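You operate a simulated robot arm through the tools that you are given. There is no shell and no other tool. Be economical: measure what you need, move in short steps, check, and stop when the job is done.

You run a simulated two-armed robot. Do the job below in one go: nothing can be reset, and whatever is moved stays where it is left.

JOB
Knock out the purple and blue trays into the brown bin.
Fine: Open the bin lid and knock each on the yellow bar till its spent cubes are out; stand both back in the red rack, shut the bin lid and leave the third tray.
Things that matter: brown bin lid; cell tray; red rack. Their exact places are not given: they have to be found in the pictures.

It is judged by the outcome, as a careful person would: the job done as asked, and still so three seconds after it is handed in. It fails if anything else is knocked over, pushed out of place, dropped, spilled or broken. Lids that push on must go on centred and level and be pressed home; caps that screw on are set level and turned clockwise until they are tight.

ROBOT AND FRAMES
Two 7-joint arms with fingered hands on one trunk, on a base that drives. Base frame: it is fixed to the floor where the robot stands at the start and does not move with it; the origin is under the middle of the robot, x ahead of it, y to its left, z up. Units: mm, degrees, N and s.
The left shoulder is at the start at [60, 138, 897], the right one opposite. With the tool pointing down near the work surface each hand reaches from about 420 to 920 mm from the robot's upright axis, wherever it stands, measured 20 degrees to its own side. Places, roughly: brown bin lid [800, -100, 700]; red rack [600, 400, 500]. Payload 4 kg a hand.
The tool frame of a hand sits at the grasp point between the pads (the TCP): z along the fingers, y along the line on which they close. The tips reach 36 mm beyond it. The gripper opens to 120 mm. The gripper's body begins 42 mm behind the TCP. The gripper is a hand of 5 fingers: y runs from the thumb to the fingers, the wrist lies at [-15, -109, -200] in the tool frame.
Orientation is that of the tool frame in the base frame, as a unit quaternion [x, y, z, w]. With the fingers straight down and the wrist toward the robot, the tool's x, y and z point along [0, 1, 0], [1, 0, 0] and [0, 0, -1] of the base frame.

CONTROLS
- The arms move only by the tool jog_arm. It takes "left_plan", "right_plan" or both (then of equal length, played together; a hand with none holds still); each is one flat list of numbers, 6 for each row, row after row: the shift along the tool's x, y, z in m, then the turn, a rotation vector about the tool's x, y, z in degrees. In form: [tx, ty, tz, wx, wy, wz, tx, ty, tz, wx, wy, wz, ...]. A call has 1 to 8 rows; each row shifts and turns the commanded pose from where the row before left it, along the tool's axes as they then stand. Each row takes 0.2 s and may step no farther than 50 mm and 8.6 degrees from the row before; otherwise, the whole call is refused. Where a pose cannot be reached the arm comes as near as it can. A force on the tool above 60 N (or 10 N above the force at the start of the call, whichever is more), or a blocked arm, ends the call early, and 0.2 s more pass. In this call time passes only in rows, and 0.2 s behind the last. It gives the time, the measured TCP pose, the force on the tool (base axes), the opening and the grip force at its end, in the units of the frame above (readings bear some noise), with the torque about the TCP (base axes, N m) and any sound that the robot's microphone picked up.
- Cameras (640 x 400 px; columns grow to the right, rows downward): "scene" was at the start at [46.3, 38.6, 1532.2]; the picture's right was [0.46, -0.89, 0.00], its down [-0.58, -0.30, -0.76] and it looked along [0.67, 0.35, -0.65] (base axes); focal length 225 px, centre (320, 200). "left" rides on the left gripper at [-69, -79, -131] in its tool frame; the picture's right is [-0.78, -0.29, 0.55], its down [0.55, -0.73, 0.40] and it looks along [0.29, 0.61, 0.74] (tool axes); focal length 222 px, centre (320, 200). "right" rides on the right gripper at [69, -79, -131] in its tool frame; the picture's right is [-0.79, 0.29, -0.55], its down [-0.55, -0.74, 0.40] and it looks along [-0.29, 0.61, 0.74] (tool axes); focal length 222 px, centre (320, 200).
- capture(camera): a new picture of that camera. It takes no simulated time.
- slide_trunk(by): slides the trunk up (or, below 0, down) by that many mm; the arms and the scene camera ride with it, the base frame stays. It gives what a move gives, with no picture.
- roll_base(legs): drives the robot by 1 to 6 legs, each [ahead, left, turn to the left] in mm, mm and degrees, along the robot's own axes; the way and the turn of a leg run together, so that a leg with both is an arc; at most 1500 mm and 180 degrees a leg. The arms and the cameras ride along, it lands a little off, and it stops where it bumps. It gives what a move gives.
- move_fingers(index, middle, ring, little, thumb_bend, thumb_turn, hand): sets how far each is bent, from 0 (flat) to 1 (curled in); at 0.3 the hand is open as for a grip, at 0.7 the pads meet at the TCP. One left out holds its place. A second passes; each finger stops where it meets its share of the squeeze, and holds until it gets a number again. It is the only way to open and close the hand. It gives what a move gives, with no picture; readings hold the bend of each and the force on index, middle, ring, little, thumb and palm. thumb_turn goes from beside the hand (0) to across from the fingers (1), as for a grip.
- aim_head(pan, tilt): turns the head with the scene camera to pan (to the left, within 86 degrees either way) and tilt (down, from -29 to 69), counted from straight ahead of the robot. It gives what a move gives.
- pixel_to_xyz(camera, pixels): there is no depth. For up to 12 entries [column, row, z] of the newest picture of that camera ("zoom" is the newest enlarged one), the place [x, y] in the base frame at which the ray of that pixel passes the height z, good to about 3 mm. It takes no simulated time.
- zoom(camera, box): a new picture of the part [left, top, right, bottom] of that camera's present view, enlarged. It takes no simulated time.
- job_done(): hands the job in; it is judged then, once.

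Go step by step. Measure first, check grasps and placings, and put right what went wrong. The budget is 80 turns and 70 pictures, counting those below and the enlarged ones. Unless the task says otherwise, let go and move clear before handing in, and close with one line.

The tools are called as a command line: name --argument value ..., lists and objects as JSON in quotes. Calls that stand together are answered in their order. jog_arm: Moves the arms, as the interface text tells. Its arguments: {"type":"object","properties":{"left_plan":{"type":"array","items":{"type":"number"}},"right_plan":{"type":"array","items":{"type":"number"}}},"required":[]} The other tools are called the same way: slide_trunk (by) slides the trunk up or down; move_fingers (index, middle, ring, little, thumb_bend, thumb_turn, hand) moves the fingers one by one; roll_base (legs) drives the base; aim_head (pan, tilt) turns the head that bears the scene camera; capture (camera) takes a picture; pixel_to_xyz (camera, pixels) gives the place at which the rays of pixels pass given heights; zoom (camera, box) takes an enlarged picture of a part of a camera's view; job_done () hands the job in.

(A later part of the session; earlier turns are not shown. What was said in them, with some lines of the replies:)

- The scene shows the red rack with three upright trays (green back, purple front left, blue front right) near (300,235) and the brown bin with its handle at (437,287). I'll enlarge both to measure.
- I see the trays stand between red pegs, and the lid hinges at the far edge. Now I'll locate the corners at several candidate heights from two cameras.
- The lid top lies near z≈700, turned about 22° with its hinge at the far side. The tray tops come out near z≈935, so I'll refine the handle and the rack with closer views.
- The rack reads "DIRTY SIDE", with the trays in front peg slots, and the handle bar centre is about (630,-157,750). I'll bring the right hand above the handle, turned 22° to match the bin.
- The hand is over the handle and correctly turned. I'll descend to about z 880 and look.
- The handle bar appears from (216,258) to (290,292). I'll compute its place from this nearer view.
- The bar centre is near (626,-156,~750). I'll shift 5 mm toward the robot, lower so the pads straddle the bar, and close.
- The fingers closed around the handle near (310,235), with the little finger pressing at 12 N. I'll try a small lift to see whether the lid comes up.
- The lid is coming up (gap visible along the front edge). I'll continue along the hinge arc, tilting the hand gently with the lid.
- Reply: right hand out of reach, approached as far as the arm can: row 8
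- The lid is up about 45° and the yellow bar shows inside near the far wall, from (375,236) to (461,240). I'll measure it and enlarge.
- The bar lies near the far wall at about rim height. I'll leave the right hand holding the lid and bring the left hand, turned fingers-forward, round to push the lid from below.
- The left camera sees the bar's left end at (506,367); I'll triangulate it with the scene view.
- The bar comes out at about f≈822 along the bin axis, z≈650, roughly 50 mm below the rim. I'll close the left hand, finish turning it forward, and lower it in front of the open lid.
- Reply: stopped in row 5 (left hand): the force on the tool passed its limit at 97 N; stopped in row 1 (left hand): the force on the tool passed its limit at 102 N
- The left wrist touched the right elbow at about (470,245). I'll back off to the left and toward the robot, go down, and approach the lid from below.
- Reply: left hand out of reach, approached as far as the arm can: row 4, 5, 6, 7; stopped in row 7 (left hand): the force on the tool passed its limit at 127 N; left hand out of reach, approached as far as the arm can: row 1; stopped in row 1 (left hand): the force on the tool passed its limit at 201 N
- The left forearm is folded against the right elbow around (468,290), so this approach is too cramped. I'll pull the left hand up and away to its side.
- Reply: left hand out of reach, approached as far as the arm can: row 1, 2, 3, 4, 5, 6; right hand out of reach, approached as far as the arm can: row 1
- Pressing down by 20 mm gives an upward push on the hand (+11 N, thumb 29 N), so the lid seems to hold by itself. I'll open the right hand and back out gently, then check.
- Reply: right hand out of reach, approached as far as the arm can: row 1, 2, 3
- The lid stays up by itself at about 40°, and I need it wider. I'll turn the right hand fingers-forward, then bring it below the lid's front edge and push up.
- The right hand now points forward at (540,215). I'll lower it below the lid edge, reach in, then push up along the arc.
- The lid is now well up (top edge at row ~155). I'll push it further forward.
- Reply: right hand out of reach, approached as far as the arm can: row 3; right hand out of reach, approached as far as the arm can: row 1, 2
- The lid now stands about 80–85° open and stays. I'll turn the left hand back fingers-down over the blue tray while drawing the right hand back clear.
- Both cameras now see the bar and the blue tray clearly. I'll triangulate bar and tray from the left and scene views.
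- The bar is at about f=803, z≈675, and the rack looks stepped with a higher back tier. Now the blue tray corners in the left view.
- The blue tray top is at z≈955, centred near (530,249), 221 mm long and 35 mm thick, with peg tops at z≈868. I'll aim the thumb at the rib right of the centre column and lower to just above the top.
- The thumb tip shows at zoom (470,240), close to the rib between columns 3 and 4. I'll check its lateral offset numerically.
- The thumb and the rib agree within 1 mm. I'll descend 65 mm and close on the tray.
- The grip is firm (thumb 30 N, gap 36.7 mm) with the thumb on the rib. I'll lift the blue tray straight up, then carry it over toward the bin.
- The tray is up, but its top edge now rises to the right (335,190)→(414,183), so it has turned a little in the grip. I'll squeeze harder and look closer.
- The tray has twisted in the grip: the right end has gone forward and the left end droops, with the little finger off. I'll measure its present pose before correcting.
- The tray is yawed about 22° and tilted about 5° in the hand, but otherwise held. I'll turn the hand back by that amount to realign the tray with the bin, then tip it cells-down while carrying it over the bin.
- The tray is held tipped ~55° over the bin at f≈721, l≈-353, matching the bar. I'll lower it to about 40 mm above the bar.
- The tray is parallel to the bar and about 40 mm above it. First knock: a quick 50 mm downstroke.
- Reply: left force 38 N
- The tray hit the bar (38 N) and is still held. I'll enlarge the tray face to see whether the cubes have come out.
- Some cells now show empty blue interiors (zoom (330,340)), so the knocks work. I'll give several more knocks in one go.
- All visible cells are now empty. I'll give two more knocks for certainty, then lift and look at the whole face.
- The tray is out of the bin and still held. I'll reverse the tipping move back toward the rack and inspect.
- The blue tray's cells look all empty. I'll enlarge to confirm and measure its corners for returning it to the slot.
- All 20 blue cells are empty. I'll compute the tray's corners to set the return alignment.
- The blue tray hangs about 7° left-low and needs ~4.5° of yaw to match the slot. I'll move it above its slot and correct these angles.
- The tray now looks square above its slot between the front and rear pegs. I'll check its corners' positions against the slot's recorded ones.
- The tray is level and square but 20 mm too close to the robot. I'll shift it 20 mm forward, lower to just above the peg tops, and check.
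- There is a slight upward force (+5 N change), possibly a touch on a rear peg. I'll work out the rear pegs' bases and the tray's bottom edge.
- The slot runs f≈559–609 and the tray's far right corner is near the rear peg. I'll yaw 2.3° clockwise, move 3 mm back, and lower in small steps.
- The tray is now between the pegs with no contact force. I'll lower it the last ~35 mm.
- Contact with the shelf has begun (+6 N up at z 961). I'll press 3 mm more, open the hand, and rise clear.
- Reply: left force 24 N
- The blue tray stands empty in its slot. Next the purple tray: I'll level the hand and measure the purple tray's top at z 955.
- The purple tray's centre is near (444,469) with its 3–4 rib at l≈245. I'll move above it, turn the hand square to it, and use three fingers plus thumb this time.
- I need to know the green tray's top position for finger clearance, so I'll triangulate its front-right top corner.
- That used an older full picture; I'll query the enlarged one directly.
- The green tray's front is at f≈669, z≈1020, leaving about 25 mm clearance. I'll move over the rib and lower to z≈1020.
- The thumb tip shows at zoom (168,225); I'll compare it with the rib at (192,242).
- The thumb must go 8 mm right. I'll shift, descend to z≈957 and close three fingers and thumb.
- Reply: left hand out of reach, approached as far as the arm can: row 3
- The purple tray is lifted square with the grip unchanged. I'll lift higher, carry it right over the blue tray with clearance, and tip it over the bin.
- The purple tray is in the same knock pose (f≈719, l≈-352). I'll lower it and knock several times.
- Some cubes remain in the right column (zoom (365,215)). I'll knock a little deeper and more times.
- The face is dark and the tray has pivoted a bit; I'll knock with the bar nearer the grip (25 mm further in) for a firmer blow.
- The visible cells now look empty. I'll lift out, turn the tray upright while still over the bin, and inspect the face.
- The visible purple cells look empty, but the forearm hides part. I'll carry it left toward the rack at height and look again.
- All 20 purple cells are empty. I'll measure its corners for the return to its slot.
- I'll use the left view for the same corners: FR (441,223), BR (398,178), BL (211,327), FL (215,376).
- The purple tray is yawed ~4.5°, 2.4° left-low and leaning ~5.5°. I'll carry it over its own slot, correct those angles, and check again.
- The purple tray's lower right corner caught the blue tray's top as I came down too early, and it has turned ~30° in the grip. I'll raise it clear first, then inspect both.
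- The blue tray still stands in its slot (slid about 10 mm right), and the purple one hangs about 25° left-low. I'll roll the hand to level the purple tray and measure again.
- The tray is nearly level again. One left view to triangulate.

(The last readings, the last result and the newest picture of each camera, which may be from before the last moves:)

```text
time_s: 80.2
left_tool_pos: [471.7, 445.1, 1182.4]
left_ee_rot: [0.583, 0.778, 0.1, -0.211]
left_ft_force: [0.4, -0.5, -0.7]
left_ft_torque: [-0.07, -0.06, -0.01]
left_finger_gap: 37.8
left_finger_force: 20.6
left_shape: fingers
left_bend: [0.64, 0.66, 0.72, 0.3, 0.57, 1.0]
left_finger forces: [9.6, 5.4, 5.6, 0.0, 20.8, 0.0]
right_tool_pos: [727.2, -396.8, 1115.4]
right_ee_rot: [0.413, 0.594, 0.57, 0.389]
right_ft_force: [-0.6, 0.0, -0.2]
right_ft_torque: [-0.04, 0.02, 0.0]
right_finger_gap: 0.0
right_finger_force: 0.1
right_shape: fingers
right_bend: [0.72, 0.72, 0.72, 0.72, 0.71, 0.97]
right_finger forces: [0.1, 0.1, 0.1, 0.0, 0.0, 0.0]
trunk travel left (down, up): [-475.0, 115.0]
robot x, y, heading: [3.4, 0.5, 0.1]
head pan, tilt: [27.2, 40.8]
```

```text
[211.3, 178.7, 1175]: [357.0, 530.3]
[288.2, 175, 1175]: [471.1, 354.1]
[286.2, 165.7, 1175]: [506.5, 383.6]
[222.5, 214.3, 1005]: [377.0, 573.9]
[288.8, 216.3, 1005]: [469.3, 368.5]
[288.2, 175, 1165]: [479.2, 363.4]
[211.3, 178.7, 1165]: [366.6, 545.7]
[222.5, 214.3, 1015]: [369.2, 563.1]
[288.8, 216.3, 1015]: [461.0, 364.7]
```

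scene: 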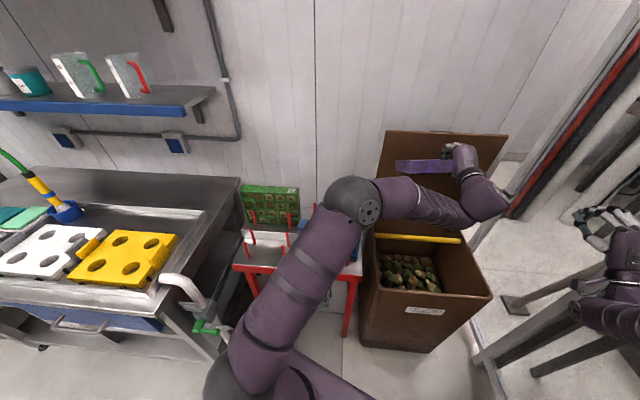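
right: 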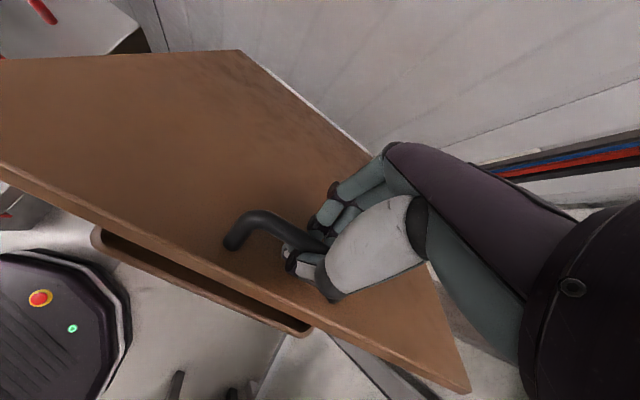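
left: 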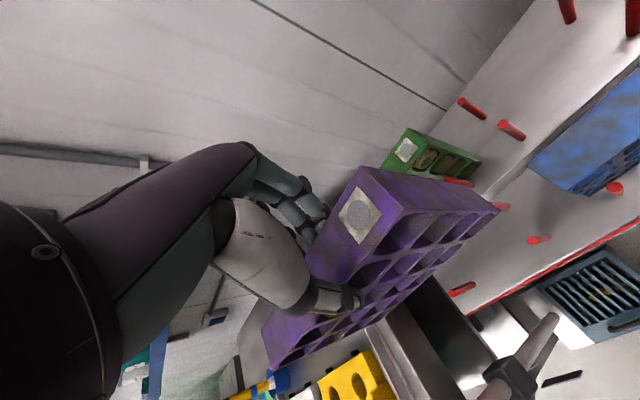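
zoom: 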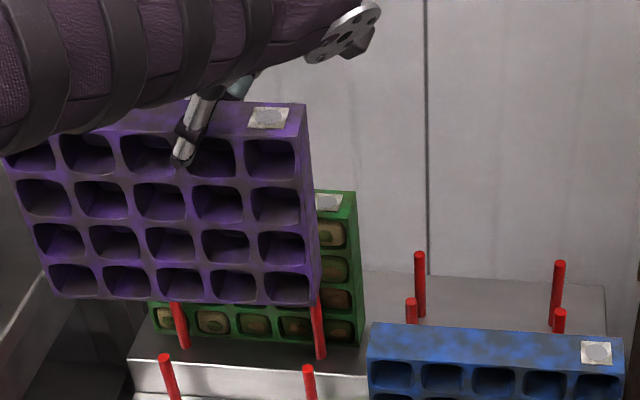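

pixel_to_xyz --camera "left" --pixels '[[405, 210, 1175], [405, 210, 1160], [362, 167, 1175], [362, 167, 1160], [498, 211, 1005], [498, 211, 1015], [268, 368, 1175], [268, 368, 1160], [263, 326, 1175]]'

```text
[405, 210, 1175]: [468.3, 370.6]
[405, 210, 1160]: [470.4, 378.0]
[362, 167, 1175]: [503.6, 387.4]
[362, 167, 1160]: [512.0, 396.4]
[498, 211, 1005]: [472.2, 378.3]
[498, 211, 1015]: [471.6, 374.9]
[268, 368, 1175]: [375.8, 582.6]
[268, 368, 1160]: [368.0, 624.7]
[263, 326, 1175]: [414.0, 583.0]
```

Triangulation shows the purple tray nearly square, 6–8 mm too far forward and 8 mm too far left, with ~2° roll left. I'll correct these and lower to just above the pegs.

jog_arm --left_plan '[-0.0078, -0.0054, -0.0033, 0, 2, 1.5, -0.0156, 0.0032, 0.0312, 0, 0, 0, -0.0156, 0.0032, 0.0312, 0, 0, 0, -0.0156, 0.0032, 0.0312, 0, 0, 0]'

zoom --camera "scene" --box '[210, 175, 370, 275]'

```text
time_s: 81.2
left_tool_pos: [466.9, 438.1, 1077.1]
left_ee_rot: [0.592, 0.767, 0.107, -0.225]
left_ft_force: [-0.4, 0.9, -2.4]
left_ft_torque: [-0.06, -0.05, -0.02]
left_finger_gap: 38.0
left_finger_force: 20.3
left_shape: fingers
left_bend: [0.64, 0.66, 0.72, 0.3, 0.57, 1.0]
left_finger forces: [9.5, 5.4, 5.5, 0.0, 20.5, 0.1]
right_tool_pos: [726.6, -396.8, 1115.1]
right_ee_rot: [0.414, 0.594, 0.569, 0.39]
right_ft_force: [1.2, -0.7, 0.0]
right_ft_torque: [0.0, -0.02, 0.0]
right_finger_gap: 0.1
right_finger_force: 0.0
right_shape: fingers
right_bend: [0.72, 0.72, 0.72, 0.72, 0.71, 0.97]
right_finger forces: [0.0, 0.0, 0.0, 0.0, 0.1, 0.0]
trunk travel left (down, up): [-475.0, 115.0]
robot x, y, heading: [-2.5, 0.9, 0.1]
head pan, tilt: [27.2, 40.8]
```

```text
4.00 times, centred on (290, 225) of scene
```

zoom: 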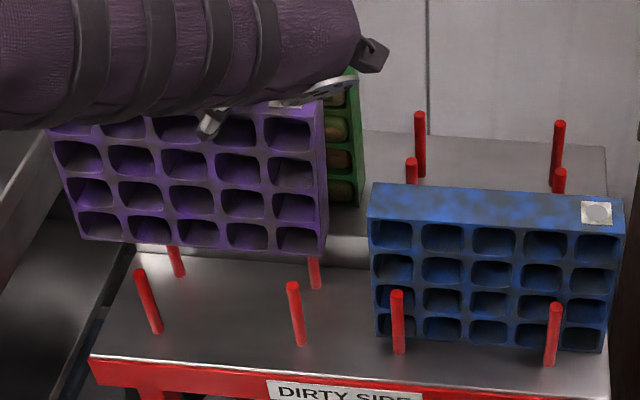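

pixel_to_xyz --camera "zoom" --pixels '[[82, 241, 898], [321, 255, 898], [139, 270, 868], [292, 283, 868], [182, 277, 785], [317, 289, 785], [366, 220, 955], [622, 238, 955], [378, 338, 787], [604, 352, 787]]'

```text
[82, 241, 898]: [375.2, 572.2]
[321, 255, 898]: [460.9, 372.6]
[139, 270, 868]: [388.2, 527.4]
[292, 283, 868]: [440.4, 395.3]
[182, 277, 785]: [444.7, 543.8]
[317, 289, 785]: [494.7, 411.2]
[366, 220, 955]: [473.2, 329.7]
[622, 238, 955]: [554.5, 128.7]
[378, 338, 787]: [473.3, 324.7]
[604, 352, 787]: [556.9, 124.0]
```

The tray's bottom lies at f≈562–567 and needs 3 mm forward and 7 mm right to centre between its pegs. I'll shift and lower most of the way.

jog_arm --left_plan '[-0.0057, 0.0037, -0.0035, 0, 0, 0, -0.0118, 0.0026, 0.022, 0, 0, 0, -0.0118, 0.0026, 0.022, 0, 0, 0, -0.0118, 0.0026, 0.022, 0, 0, 0, -0.0094, 0.002, 0.0176, 0, 0, 0]'

zoom --camera "scene" --box '[210, 180, 370, 280]'

```text
time_s: 82.4
left_tool_pos: [472.2, 432.7, 981.8]
left_ee_rot: [0.591, 0.767, 0.107, -0.226]
left_ft_force: [-0.9, 1.2, -2.0]
left_ft_torque: [-0.06, -0.04, 0.0]
left_finger_gap: 37.7
left_finger_force: 20.1
left_shape: fingers
left_bend: [0.64, 0.66, 0.72, 0.3, 0.57, 1.0]
left_finger forces: [9.5, 5.5, 5.3, 0.0, 20.3, 0.1]
right_tool_pos: [727.8, -396.5, 1114.8]
right_ee_rot: [0.414, 0.594, 0.569, 0.39]
right_ft_force: [0.1, -0.1, -0.1]
right_ft_torque: [0.01, 0.01, 0.0]
right_finger_gap: 0.2
right_finger_force: 0.1
right_shape: fingers
right_bend: [0.72, 0.72, 0.72, 0.72, 0.71, 0.97]
right_finger forces: [0.0, 0.1, 0.0, 0.0, 0.1, 0.1]
trunk travel left (down, up): [-475.0, 115.0]
robot x, y, heading: [2.1, 1.9, 0.3]
head pan, tilt: [27.2, 40.8]
```

```text
4.00 times, centred on (290, 230) of scene
```

zoom: 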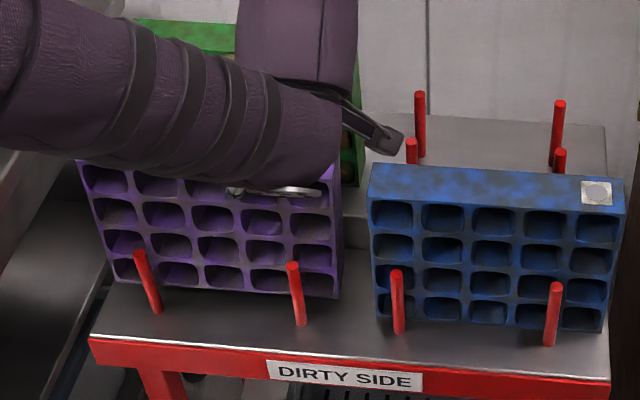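

The purple tray is between its pegs without contact. I'll lower the last ~16 mm in small steps.

jog_arm --left_plan '[-0.0038, 0.0008, 0.007, 0, 0, 0, -0.0019, 0.0004, 0.0035, 0, 0, 0, -0.0014, 0.0003, 0.0026, 0, 0, 0]'

```text
time_s: 83.2
left_tool_pos: [472.6, 432.8, 966.8]
left_ee_rot: [0.591, 0.767, 0.106, -0.225]
left_ft_force: [0.3, 0.5, -1.7]
left_ft_torque: [-0.08, -0.06, -0.06]
left_finger_gap: 37.3
left_finger_force: 20.6
left_shape: fingers
left_bend: [0.64, 0.66, 0.72, 0.3, 0.57, 1.0]
left_finger forces: [9.5, 5.4, 5.2, 0.0, 20.2, 0.0]
right_tool_pos: [728.2, -396.8, 1114.8]
right_ee_rot: [0.413, 0.594, 0.57, 0.389]
right_ft_force: [-1.0, 0.6, 0.1]
right_ft_torque: [0.0, 0.01, 0.01]
right_finger_gap: 0.4
right_finger_force: 0.2
right_shape: fingers
right_bend: [0.72, 0.72, 0.72, 0.72, 0.71, 0.97]
right_finger forces: [0.0, 0.1, 0.0, 0.0, 0.0, 0.1]
trunk travel left (down, up): [-475.0, 115.0]
robot x, y, heading: [2.0, 2.1, -0.0]
head pan, tilt: [27.2, 40.8]
```

No contact yet at z 967; I'll keep lowering in 3 mm steps.

jog_arm --left_plan '[-0.0014, 0.0003, 0.0026, 0, 0, 0, -0.0014, 0.0003, 0.0026, 0, 0, 0]'

jog_arm --left_plan '[-0.0014, 0.0003, 0.0026, 0, 0, 0]'

```text
time_s: 83.8
left_tool_pos: [474.3, 432.7, 962.5]
left_ee_rot: [0.591, 0.767, 0.108, -0.226]
left_ft_force: [0.5, 1.7, 4.8]
left_ft_torque: [-0.06, 0.0, 0.02]
left_finger_gap: 37.8
left_finger_force: 21.0
left_shape: fingers
left_bend: [0.64, 0.66, 0.72, 0.3, 0.57, 1.0]
left_finger forces: [10.4, 5.7, 5.4, 0.1, 20.8, 0.1]
right_tool_pos: [728.7, -397.1, 1113.8]
right_ee_rot: [0.413, 0.594, 0.57, 0.39]
right_ft_force: [0.5, 0.0, 1.5]
right_ft_torque: [-0.02, -0.03, 0.0]
right_finger_gap: 0.0
right_finger_force: 0.0
right_shape: fingers
right_bend: [0.72, 0.72, 0.72, 0.72, 0.71, 0.97]
right_finger forces: [0.1, 0.0, 0.0, 0.1, 0.1, 0.0]
trunk travel left (down, up): [-475.0, 115.0]
robot x, y, heading: [-3.4, -1.8, -0.2]
head pan, tilt: [27.2, 40.8]
```

```text
time_s: 84.2
left_tool_pos: [472.4, 433.3, 960.0]
left_ee_rot: [0.591, 0.767, 0.111, -0.225]
left_ft_force: [2.3, 1.9, 18.8]
left_ft_torque: [0.1, 0.28, 0.14]
left_finger_gap: 37.6
left_finger_force: 22.6
left_shape: fingers
left_bend: [0.64, 0.66, 0.72, 0.3, 0.57, 1.0]
left_finger forces: [11.8, 6.4, 5.6, 0.0, 21.2, 0.1]
right_tool_pos: [727.1, -396.6, 1115.0]
right_ee_rot: [0.412, 0.594, 0.571, 0.39]
right_ft_force: [0.5, -0.6, -0.6]
right_ft_torque: [-0.01, 0.0, 0.01]
right_finger_gap: 0.0
right_finger_force: 0.0
right_shape: fingers
right_bend: [0.72, 0.72, 0.72, 0.72, 0.71, 0.97]
right_finger forces: [0.0, 0.0, 0.0, 0.0, 0.0, 0.0]
trunk travel left (down, up): [-475.0, 115.0]
robot x, y, heading: [0.6, -3.2, 0.3]
head pan, tilt: [27.2, 40.8]
```

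The tray is seated (19 N). I'll open the hand and rise straight up.

move_fingers --hand "left" --index 0.42 --middle 0.42 --ring 0.42 --thumb_bend 0.4

jog_arm --left_plan '[0.0094, -0.002, -0.0176, 0, 0, 0, 0.0189, -0.0041, -0.0351, 0, 0, 0, 0.0212, -0.0046, -0.0395, 0, 0, 0, 0.0212, -0.0046, -0.0395, 0, 0, 0, 0.0212, -0.0046, -0.0395, 0, 0, 0, 0.0212, -0.0046, -0.0395, 0, 0, 0]'

capture --camera "scene"

```text
time_s: 85.2
left_tool_pos: [472.7, 432.7, 958.2]
left_ee_rot: [0.591, 0.767, 0.106, -0.226]
left_ft_force: [0.1, 0.2, 0.0]
left_ft_torque: [0.01, -0.03, 0.04]
left_finger_gap: 86.2
left_finger_force: 0.1
left_shape: fingers
left_bend: [0.42, 0.42, 0.42, 0.3, 0.4, 0.99]
left_finger forces: [0.1, 0.0, 0.0, 0.0, 0.0, 0.1]
right_tool_pos: [727.5, -398.2, 1114.7]
right_ee_rot: [0.413, 0.593, 0.57, 0.39]
right_ft_force: [-0.2, 0.8, -0.8]
right_ft_torque: [0.0, 0.02, 0.0]
right_finger_gap: 0.3
right_finger_force: 0.0
right_shape: fingers
right_bend: [0.72, 0.72, 0.72, 0.72, 0.71, 0.97]
right_finger forces: [0.1, 0.0, 0.0, 0.1, 0.0, 0.0]
trunk travel left (down, up): [-475.0, 115.0]
robot x, y, heading: [1.6, -0.3, 0.1]
head pan, tilt: [27.2, 40.8]
```

```text
time_s: 86.6
left_tool_pos: [473.3, 432.8, 1198.8]
left_ee_rot: [0.592, 0.766, 0.107, -0.226]
left_ft_force: [0.1, 0.1, -0.4]
left_ft_torque: [-0.02, 0.04, 0.0]
left_finger_gap: 86.4
left_finger_force: 0.2
left_shape: fingers
left_bend: [0.42, 0.42, 0.42, 0.3, 0.4, 0.99]
left_finger forces: [0.0, 0.0, 0.0, 0.1, 0.0, 0.0]
right_tool_pos: [727.1, -396.6, 1113.0]
right_ee_rot: [0.413, 0.594, 0.57, 0.39]
right_ft_force: [-0.2, -0.6, 0.8]
right_ft_torque: [-0.04, 0.03, -0.04]
right_finger_gap: 0.2
right_finger_force: 0.0
right_shape: fingers
right_bend: [0.72, 0.72, 0.72, 0.72, 0.71, 0.97]
right_finger forces: [0.0, 0.0, 0.0, 0.0, 0.0, 0.1]
trunk travel left (down, up): [-475.0, 115.0]
robot x, y, heading: [1.7, -3.0, 0.2]
head pan, tilt: [27.2, 40.8]
```

```text
5 pictures are left
```

scene: 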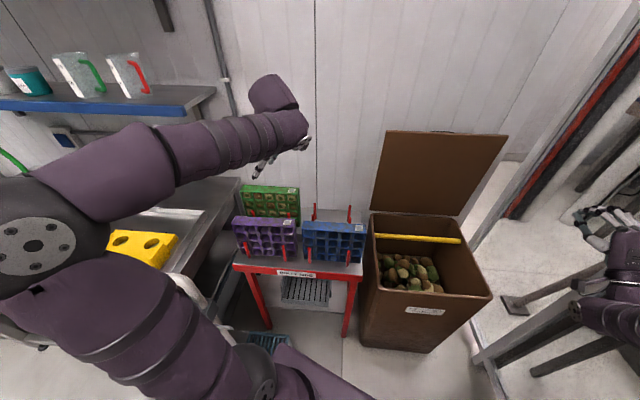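

Both trays stand empty in their slots. For closing the lid, I'll raise the trunk, bring the left hand (thumb tucked) above and behind the lid's top edge on its left side, and turn the right hand fingers-down.

slide_trunk --by 100

move_fingers --hand "left" --index 0.55 --middle 0.55 --ring 0.55 --little 0.55 --thumb_bend 0 --thumb_turn 0

jog_arm --left_plan '[0, 0, 0, 0, -7, 0, 0, 0, 0, 0, -7, 0, 0, 0, 0, 0, -7, 0, 0, 0, 0, 0, -7, 0, 0, 0, 0, -6, 0, -5.8, -0.048, 0, 0, 0, 0, 0, -0.048, 0, 0, 0, 0, 0, -0.048, 0, 0, 0, 0, 0]' --right_plan '[0, 0, 0, 8.5, 0, 0, 0, 0, 0, 8.5, 0, 0, 0, 0, 0, 8.5, 0, 0, 0, 0, 0, 8.5, 0, 0, 0, 0, 0, 8.5, 0, 0, 0, 0, 0, 8.5, 0, 0, 0, 0, 0, 8.5, 0, 0, 0, 0, 0, 8.5, 0, 0]'

jog_arm --left_plan '[-0.0338, 0.015, 0, -6.625, 0, 0, -0.0338, 0.0149, 0.0017, -6.625, 0, 0, -0.0338, 0.0146, 0.0034, -6.625, 0, 0, -0.0338, 0.0141, 0.0051, -6.625, 0, 0, -0.0338, 0.0134, 0.0067, -6.625, 0, 0, -0.0338, 0.0126, 0.0082, -6.625, 0, 0, -0.0338, 0.0115, 0.0096, -6.625, 0, 0, -0.0338, 0.0103, 0.0109, -6.625, 0, 0]' --right_plan '[0, 0, 0, 8.5, 0, 0, 0, 0, 0, 8.5, 0, 0, 0, 0, 0, 0, 0, 0, 0, 0, 0, 0, 0, 0, 0, 0, 0, 0, 0, 0, 0, 0, 0, 0, 0, 0, 0, 0, 0, 0, 0, 0, 0, 0, 0, 0, 0, 0]'

jog_arm --left_plan '[0, 0.004, 0.0417, 0, 0, 0, 0, 0.004, 0.0417, 0, 0, 0, 0, 0.004, 0.0417, 0, 0, 0, 0, 0.004, 0.0417, 0, 0, 0, 0, 0.004, 0.0417, 0, 0, 0]'

capture --camera "scene"

```text
time_s: 88.0
left_tool_pos: [472.6, 432.3, 1298.0]
left_ee_rot: [0.592, 0.766, 0.107, -0.226]
left_ft_force: [0.1, 0.5, -0.3]
left_ft_torque: [0.02, 0.01, 0.0]
left_finger_gap: 86.5
left_finger_force: 0.2
left_shape: fingers
left_bend: [0.42, 0.42, 0.42, 0.3, 0.4, 0.99]
left_finger forces: [0.0, 0.0, 0.1, 0.0, 0.0, 0.1]
right_tool_pos: [728.3, -395.9, 1214.4]
right_ee_rot: [0.413, 0.593, 0.57, 0.39]
right_ft_force: [0.4, 0.1, -1.0]
right_ft_torque: [-0.03, 0.03, 0.03]
right_finger_gap: 0.1
right_finger_force: 0.0
right_shape: fingers
right_bend: [0.72, 0.72, 0.72, 0.72, 0.71, 0.97]
right_finger forces: [0.0, 0.1, 0.1, 0.0, 0.0, 0.1]
trunk travel left (down, up): [-575.0, 15.0]
robot x, y, heading: [-1.4, 2.5, -0.2]
head pan, tilt: [27.2, 40.8]
```

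```text
time_s: 89.0
left_tool_pos: [473.6, 431.5, 1296.7]
left_ee_rot: [0.592, 0.766, 0.106, -0.225]
left_ft_force: [-0.5, -0.6, -1.1]
left_ft_torque: [0.02, 0.03, 0.0]
left_finger_gap: 164.6
left_finger_force: 0.1
left_shape: fingers
left_bend: [0.55, 0.55, 0.55, 0.55, 0.0, 0.0]
left_finger forces: [0.0, 0.1, 0.0, 0.1, 0.1, 0.0]
right_tool_pos: [728.0, -397.8, 1214.0]
right_ee_rot: [0.413, 0.594, 0.57, 0.39]
right_ft_force: [0.2, -0.3, 0.1]
right_ft_torque: [-0.03, 0.04, -0.01]
right_finger_gap: 0.0
right_finger_force: 0.0
right_shape: fingers
right_bend: [0.72, 0.72, 0.72, 0.72, 0.71, 0.97]
right_finger forces: [0.1, 0.1, 0.1, 0.1, 0.0, 0.1]
trunk travel left (down, up): [-575.0, 15.0]
robot x, y, heading: [1.7, -1.9, -0.1]
head pan, tilt: [27.2, 40.8]
```

```text
time_s: 90.8
left_tool_pos: [529.5, 296.9, 1296.6]
left_ee_rot: [0.559, 0.829, 0.005, -0.005]
left_ft_force: [-0.4, -1.2, -0.6]
left_ft_torque: [0.01, 0.02, -0.01]
left_finger_gap: 164.8
left_finger_force: 0.0
left_shape: fingers
left_bend: [0.55, 0.55, 0.55, 0.55, 0.0, 0.0]
left_finger forces: [0.0, 0.0, 0.0, 0.0, 0.0, 0.0]
right_tool_pos: [729.7, -397.7, 1213.4]
right_ee_rot: [0.56, 0.811, 0.139, 0.092]
right_ft_force: [-0.2, 0.3, -0.9]
right_ft_torque: [0.06, 0.03, -0.02]
right_finger_gap: 0.1
right_finger_force: 0.0
right_shape: fingers
right_bend: [0.72, 0.72, 0.72, 0.72, 0.71, 0.97]
right_finger forces: [0.0, 0.1, 0.1, 0.0, 0.1, 0.1]
trunk travel left (down, up): [-575.0, 15.0]
robot x, y, heading: [3.4, -2.7, 0.1]
head pan, tilt: [27.2, 40.8]
```

```text
time_s: 92.6
left_tool_pos: [742.4, 91.9, 1292.5]
left_ee_rot: [0.503, 0.74, 0.373, 0.247]
left_ft_force: [0.2, 0.0, -0.8]
left_ft_torque: [0.03, 0.02, 0.0]
left_finger_gap: 165.0
left_finger_force: 0.0
left_shape: fingers
left_bend: [0.55, 0.55, 0.55, 0.55, 0.0, 0.0]
left_finger forces: [0.0, 0.0, 0.0, 0.0, 0.0, 0.1]
right_tool_pos: [729.3, -396.3, 1213.1]
right_ee_rot: [0.569, 0.822, 0.019, 0.007]
right_ft_force: [0.0, -0.5, -0.8]
right_ft_torque: [0.01, -0.04, 0.01]
right_finger_gap: 0.0
right_finger_force: 0.1
right_shape: fingers
right_bend: [0.72, 0.72, 0.72, 0.72, 0.71, 0.97]
right_finger forces: [0.1, 0.0, 0.1, 0.0, 0.0, 0.0]
trunk travel left (down, up): [-575.0, 15.0]
robot x, y, heading: [2.1, -1.1, 0.3]
head pan, tilt: [27.2, 40.8]
```

```text
time_s: 93.8
left_tool_pos: [906.1, 161.6, 1183.8]
left_ee_rot: [0.503, 0.739, 0.373, 0.247]
left_ft_force: [1.5, 0.6, -0.2]
left_ft_torque: [-0.01, 0.0, 0.0]
left_finger_gap: 165.0
left_finger_force: 0.1
left_shape: fingers
left_bend: [0.55, 0.55, 0.55, 0.55, 0.0, 0.0]
left_finger forces: [0.1, 0.0, 0.0, 0.0, 0.0, 0.0]
right_tool_pos: [728.1, -396.7, 1213.3]
right_ee_rot: [0.568, 0.823, 0.02, 0.008]
right_ft_force: [-0.2, 0.9, 0.0]
right_ft_torque: [-0.02, 0.01, -0.01]
right_finger_gap: 0.2
right_finger_force: 0.0
right_shape: fingers
right_bend: [0.72, 0.72, 0.72, 0.72, 0.71, 0.97]
right_finger forces: [0.1, 0.0, 0.0, 0.0, 0.0, 0.1]
trunk travel left (down, up): [-575.0, 15.0]
robot x, y, heading: [3.1, -1.4, 0.4]
head pan, tilt: [27.2, 40.8]
```

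```text
4 pictures are left
```

scene: 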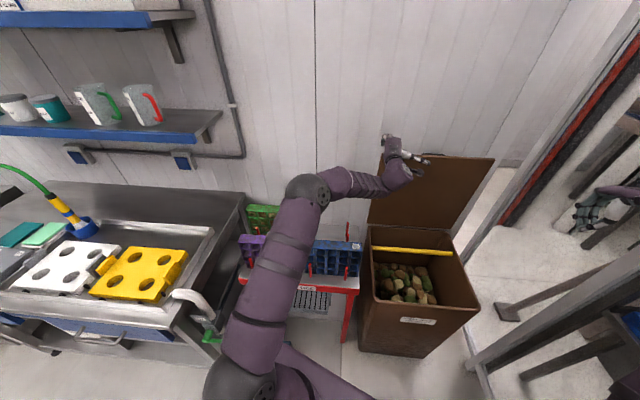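

The left hand is over the lid's top edge near (405,165). I'll lower its fingers behind the edge and draw the lid forward and down along its arc.

jog_arm --left_plan '[0, -0.022, 0.0165, 0, 0, 0, 0, -0.022, 0.0165, 0, 0, 0, 0, -0.0281, -0.0208, 0, 0, 0, 0, -0.0281, -0.0208, 0, 0, 0, 0, -0.033, -0.0215, 0, 0, 0, 0, -0.033, -0.0215, 0, 0, 0]'

jog_arm --left_plan '[0, -0.0363, -0.0159, 0, 0, 0, 0, -0.0363, -0.0159, 0, 0, 0, 0, -0.0387, -0.0091, 0, 0, 0, 0, -0.0387, -0.0091, 0, 0, 0]'

capture --camera "scene"

```text
time_s: 95.2
left_tool_pos: [773.8, 110.2, 1081.5]
left_ee_rot: [0.503, 0.74, 0.372, 0.245]
left_ft_force: [0.4, -1.0, 0.9]
left_ft_torque: [-0.01, 0.0, -0.04]
left_finger_gap: 165.2
left_finger_force: 0.1
left_shape: fingers
left_bend: [0.55, 0.55, 0.55, 0.55, 0.0, 0.0]
left_finger forces: [0.0, 0.1, 0.0, 0.1, 0.0, 0.0]
right_tool_pos: [728.6, -396.8, 1213.6]
right_ee_rot: [0.567, 0.823, 0.019, 0.007]
right_ft_force: [0.5, -0.6, 0.1]
right_ft_torque: [-0.01, 0.03, 0.0]
right_finger_gap: 0.1
right_finger_force: 0.0
right_shape: fingers
right_bend: [0.72, 0.72, 0.72, 0.72, 0.71, 0.97]
right_finger forces: [0.0, 0.0, 0.0, 0.1, 0.1, 0.1]
trunk travel left (down, up): [-575.0, 15.0]
robot x, y, heading: [-1.3, 2.4, 0.2]
head pan, tilt: [27.2, 40.8]
```

```text
time_s: 96.2
left_tool_pos: [654.0, 62.8, 992.8]
left_ee_rot: [0.502, 0.74, 0.373, 0.245]
left_ft_force: [-0.3, -0.1, 0.1]
left_ft_torque: [0.02, 0.0, 0.02]
left_finger_gap: 164.9
left_finger_force: 0.0
left_shape: fingers
left_bend: [0.55, 0.55, 0.55, 0.55, 0.0, 0.0]
left_finger forces: [0.0, 0.0, 0.0, 0.1, 0.0, 0.1]
right_tool_pos: [728.5, -397.3, 1214.2]
right_ee_rot: [0.567, 0.823, 0.019, 0.008]
right_ft_force: [-0.4, -0.3, 0.0]
right_ft_torque: [-0.01, -0.02, 0.01]
right_finger_gap: 0.2
right_finger_force: 0.1
right_shape: fingers
right_bend: [0.72, 0.72, 0.72, 0.72, 0.71, 0.97]
right_finger forces: [0.1, 0.0, 0.0, 0.1, 0.0, 0.0]
trunk travel left (down, up): [-575.0, 15.0]
robot x, y, heading: [-2.5, 0.5, 0.1]
head pan, tilt: [27.2, 40.8]
```

```text
3 pictures are left
```

scene: 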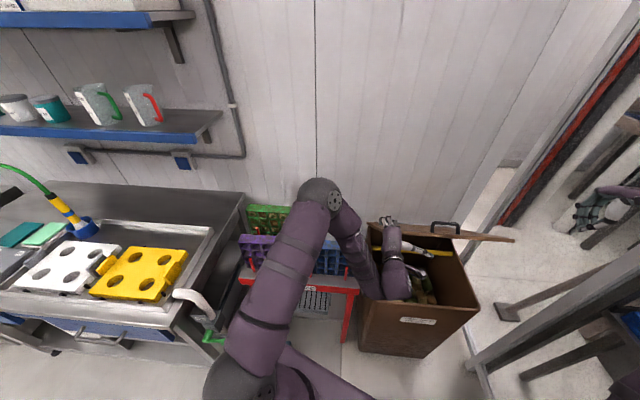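

The lid is down to about 45°. I'll slide the left hand out along the lid, and bring the right fist over the lid top to press it down shut.

jog_arm --left_plan '[0, 0, -0.045, 0, 0, 0, 0, 0, -0.045, 0, 0, 0, 0, 0, -0.045, 0, 0, 0, 0, 0.01, -0.03, 0, 0, 0, 0.045, 0.01, 0, 0, 0, 0, 0.045, 0.01, 0, 0, 0, 0, 0.045, 0.01, 0, 0, 0, 0, 0.045, 0, 0, 0, 0, 0]' --right_plan '[0.0353, 0.0285, 0, 0, 0, 0, 0.0353, 0.0285, 0, 0, 0, 0, 0.0353, 0.0285, 0, 0, 0, 0, 0.0353, 0.0285, 0, 0, 0, 0, 0, 0, 0.045, 0, 0, 0, 0, 0, 0.045, 0, 0, 0, 0, 0, 0.045, 0, 0, 0, 0, 0, 0.045, 0, 0, 0]'

jog_arm --right_plan '[0, 0, 0.035, 0, 0, 0, 0, 0, 0.035, 0, 0, 0, 0, 0, 0.035, 0, 0, 0, 0, 0, 0.035, 0, 0, 0, 0, 0, 0.035, 0, 0, 0, 0, 0, 0.035, 0, 0, 0, 0, 0, 0.035, 0, 0, 0]'

capture --camera "scene"

```text
time_s: 98.0
left_tool_pos: [554.1, 161.6, 1128.7]
left_ee_rot: [0.504, 0.739, 0.374, 0.246]
left_ft_force: [-0.2, -0.3, 0.0]
left_ft_torque: [0.01, -0.01, 0.03]
left_finger_gap: 164.9
left_finger_force: 0.1
left_shape: fingers
left_bend: [0.55, 0.55, 0.55, 0.55, 0.0, 0.0]
left_finger forces: [0.1, 0.0, 0.1, 0.0, 0.0, 0.1]
left hand out of reach, approached as far as the arm can: row 6, 7, 8
right_tool_pos: [788.5, -222.0, 1040.1]
right_ee_rot: [0.569, 0.822, 0.02, 0.008]
right_ft_force: [0.0, -0.4, 0.3]
right_ft_torque: [0.03, -0.01, 0.0]
right_finger_gap: 0.0
right_finger_force: 0.0
right_shape: fingers
right_bend: [0.72, 0.72, 0.72, 0.72, 0.71, 0.97]
right_finger forces: [0.0, 0.0, 0.1, 0.0, 0.1, 0.0]
trunk travel left (down, up): [-575.0, 15.0]
robot x, y, heading: [-2.4, -1.3, 0.2]
head pan, tilt: [27.2, 40.8]
```

```text
time_s: 99.6
left_tool_pos: [554.6, 164.0, 1126.1]
left_ee_rot: [0.501, 0.741, 0.374, 0.245]
left_ft_force: [-0.1, 0.5, 0.3]
left_ft_torque: [0.05, 0.05, -0.02]
left_finger_gap: 165.0
left_finger_force: 0.0
left_shape: fingers
left_bend: [0.55, 0.55, 0.55, 0.55, 0.0, 0.0]
left_finger forces: [0.0, 0.1, 0.0, 0.0, 0.1, 0.0]
right_tool_pos: [801.7, -215.5, 795.5]
right_ee_rot: [0.568, 0.823, 0.02, 0.008]
right_ft_force: [-0.8, 0.3, -0.3]
right_ft_torque: [0.0, 0.0, -0.01]
right_finger_gap: 0.0
right_finger_force: 0.1
right_shape: fingers
right_bend: [0.72, 0.72, 0.72, 0.72, 0.71, 0.97]
right_finger forces: [0.0, 0.1, 0.1, 0.1, 0.0, 0.1]
trunk travel left (down, up): [-575.0, 15.0]
robot x, y, heading: [3.5, 0.3, 0.1]
head pan, tilt: [27.2, 40.8]
```

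```text
2 pictures are left
```

scene: 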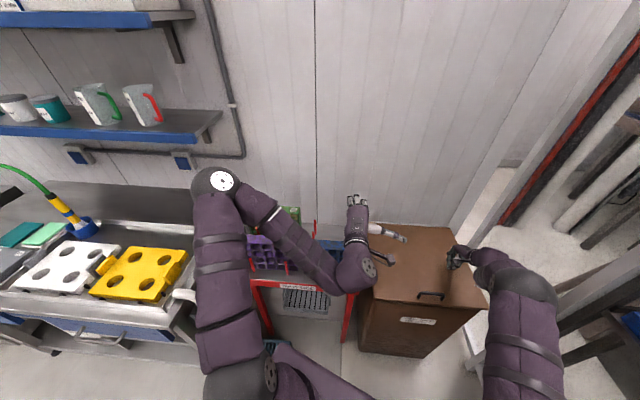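

The lid is almost flat now with the right fist over it. I'll press the last bit down until it resists, then lift both hands away.

jog_arm --right_plan '[0, 0, 0.02, 0, 0, 0, 0, 0, 0.015, 0, 0, 0, 0, 0, 0.01, 0, 0, 0, 0, 0, 0.007, 0, 0, 0, 0, 0, 0.006, 0, 0, 0, 0, 0, 0.005, 0, 0, 0]'

```text
time_s: 100.8
left_tool_pos: [553.8, 162.8, 1127.0]
left_ee_rot: [0.503, 0.739, 0.374, 0.248]
left_ft_force: [-0.2, 0.4, -0.1]
left_ft_torque: [-0.01, -0.01, -0.02]
left_finger_gap: 165.1
left_finger_force: 0.0
left_shape: fingers
left_bend: [0.55, 0.55, 0.55, 0.55, 0.0, 0.0]
left_finger forces: [0.0, 0.0, 0.0, 0.0, 0.1, 0.1]
right_tool_pos: [809.8, -215.5, 753.4]
right_ee_rot: [0.569, 0.821, 0.029, 0.018]
right_ft_force: [-6.4, -1.4, 27.9]
right_ft_torque: [0.08, 0.51, -0.01]
right_finger_gap: 0.0
right_finger_force: 14.5
right_shape: fingers
right_bend: [0.72, 0.72, 0.72, 0.72, 0.73, 0.96]
right_finger forces: [0.0, 0.1, 0.0, 0.1, 29.5, 0.0]
trunk travel left (down, up): [-575.0, 15.0]
robot x, y, heading: [-1.5, 1.8, -0.2]
head pan, tilt: [27.2, 40.8]
stopped in row 6 (right hand): the force on the tool passed its limit at 63 N (the readings are from after the stop); the commanded pose is now the measured one
```

The lid resisted at 63 N, so it is pressed shut. I'll lift both hands clear and take a look.

jog_arm --right_plan '[0, 0, -0.04, 0, 0, 0, 0, 0, -0.045, 0, 0, 0, 0, 0, -0.045, 0, 0, 0, -0.03, 0, -0.035, 0, 0, 0, -0.04, -0.02, 0, 0, 0, 0, -0.04, -0.02, 0, 0, 0, 0]' --left_plan '[0, 0.03, -0.02, 0, 0, 0, 0, 0.03, -0.02, 0, 0, 0, 0, 0.03, -0.02, 0, 0, 0, 0, 0.03, 0, 0, 0, 0, 0, 0, 0, 0, 0, 0, 0, 0, 0, 0, 0, 0]'

zoom --camera "scene" --box '[220, 180, 540, 380]'

```text
time_s: 102.2
left_tool_pos: [577.6, 169.2, 1258.7]
left_ee_rot: [0.502, 0.74, 0.374, 0.245]
left_ft_force: [0.8, 0.2, 0.6]
left_ft_torque: [-0.01, -0.02, 0.02]
left_finger_gap: 165.2
left_finger_force: 0.1
left_shape: fingers
left_bend: [0.55, 0.55, 0.55, 0.55, 0.0, 0.0]
left_finger forces: [0.0, 0.1, 0.1, 0.0, 0.1, 0.1]
right_tool_pos: [800.4, -335.8, 910.0]
right_ee_rot: [0.567, 0.823, 0.024, 0.012]
right_ft_force: [0.9, 0.5, 0.2]
right_ft_torque: [0.01, -0.02, -0.01]
right_finger_gap: 0.0
right_finger_force: 0.1
right_shape: fingers
right_bend: [0.72, 0.72, 0.72, 0.72, 0.71, 0.97]
right_finger forces: [0.1, 0.1, 0.0, 0.1, 0.0, 0.0]
trunk travel left (down, up): [-575.0, 15.0]
robot x, y, heading: [-3.8, -0.4, 0.1]
head pan, tilt: [27.2, 40.8]
```

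```text
2.00 times, centred on (380, 280) of scene
5 turns are left
```

zoom: 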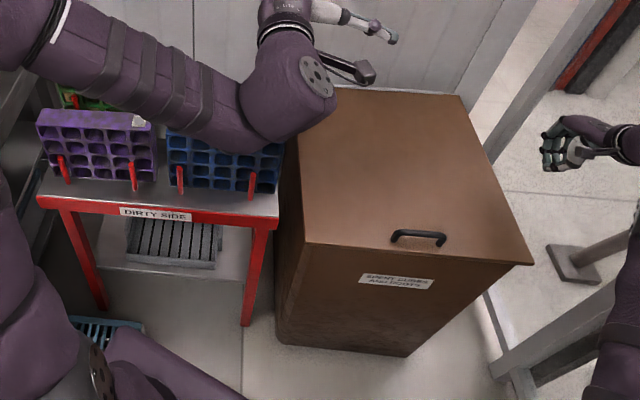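

The lid is shut flat (handle at zoom (418,238)). Purple and blue stand empty in the red rack, the green tray stays in place, and both hands are clear, so I'm handing in.

job_done

```text
The job is handed in.
```

The purple and blue trays are knocked out into the brown bin, with all 20 cells empty in each. Both are standing back in the red rack, the bin lid is pressed shut, and I left the green tray where it was. While I was bringing the purple tray back, it caught the top of the blue one and slid it about 10 mm to the right, but the blue tray is still upright in its slot.
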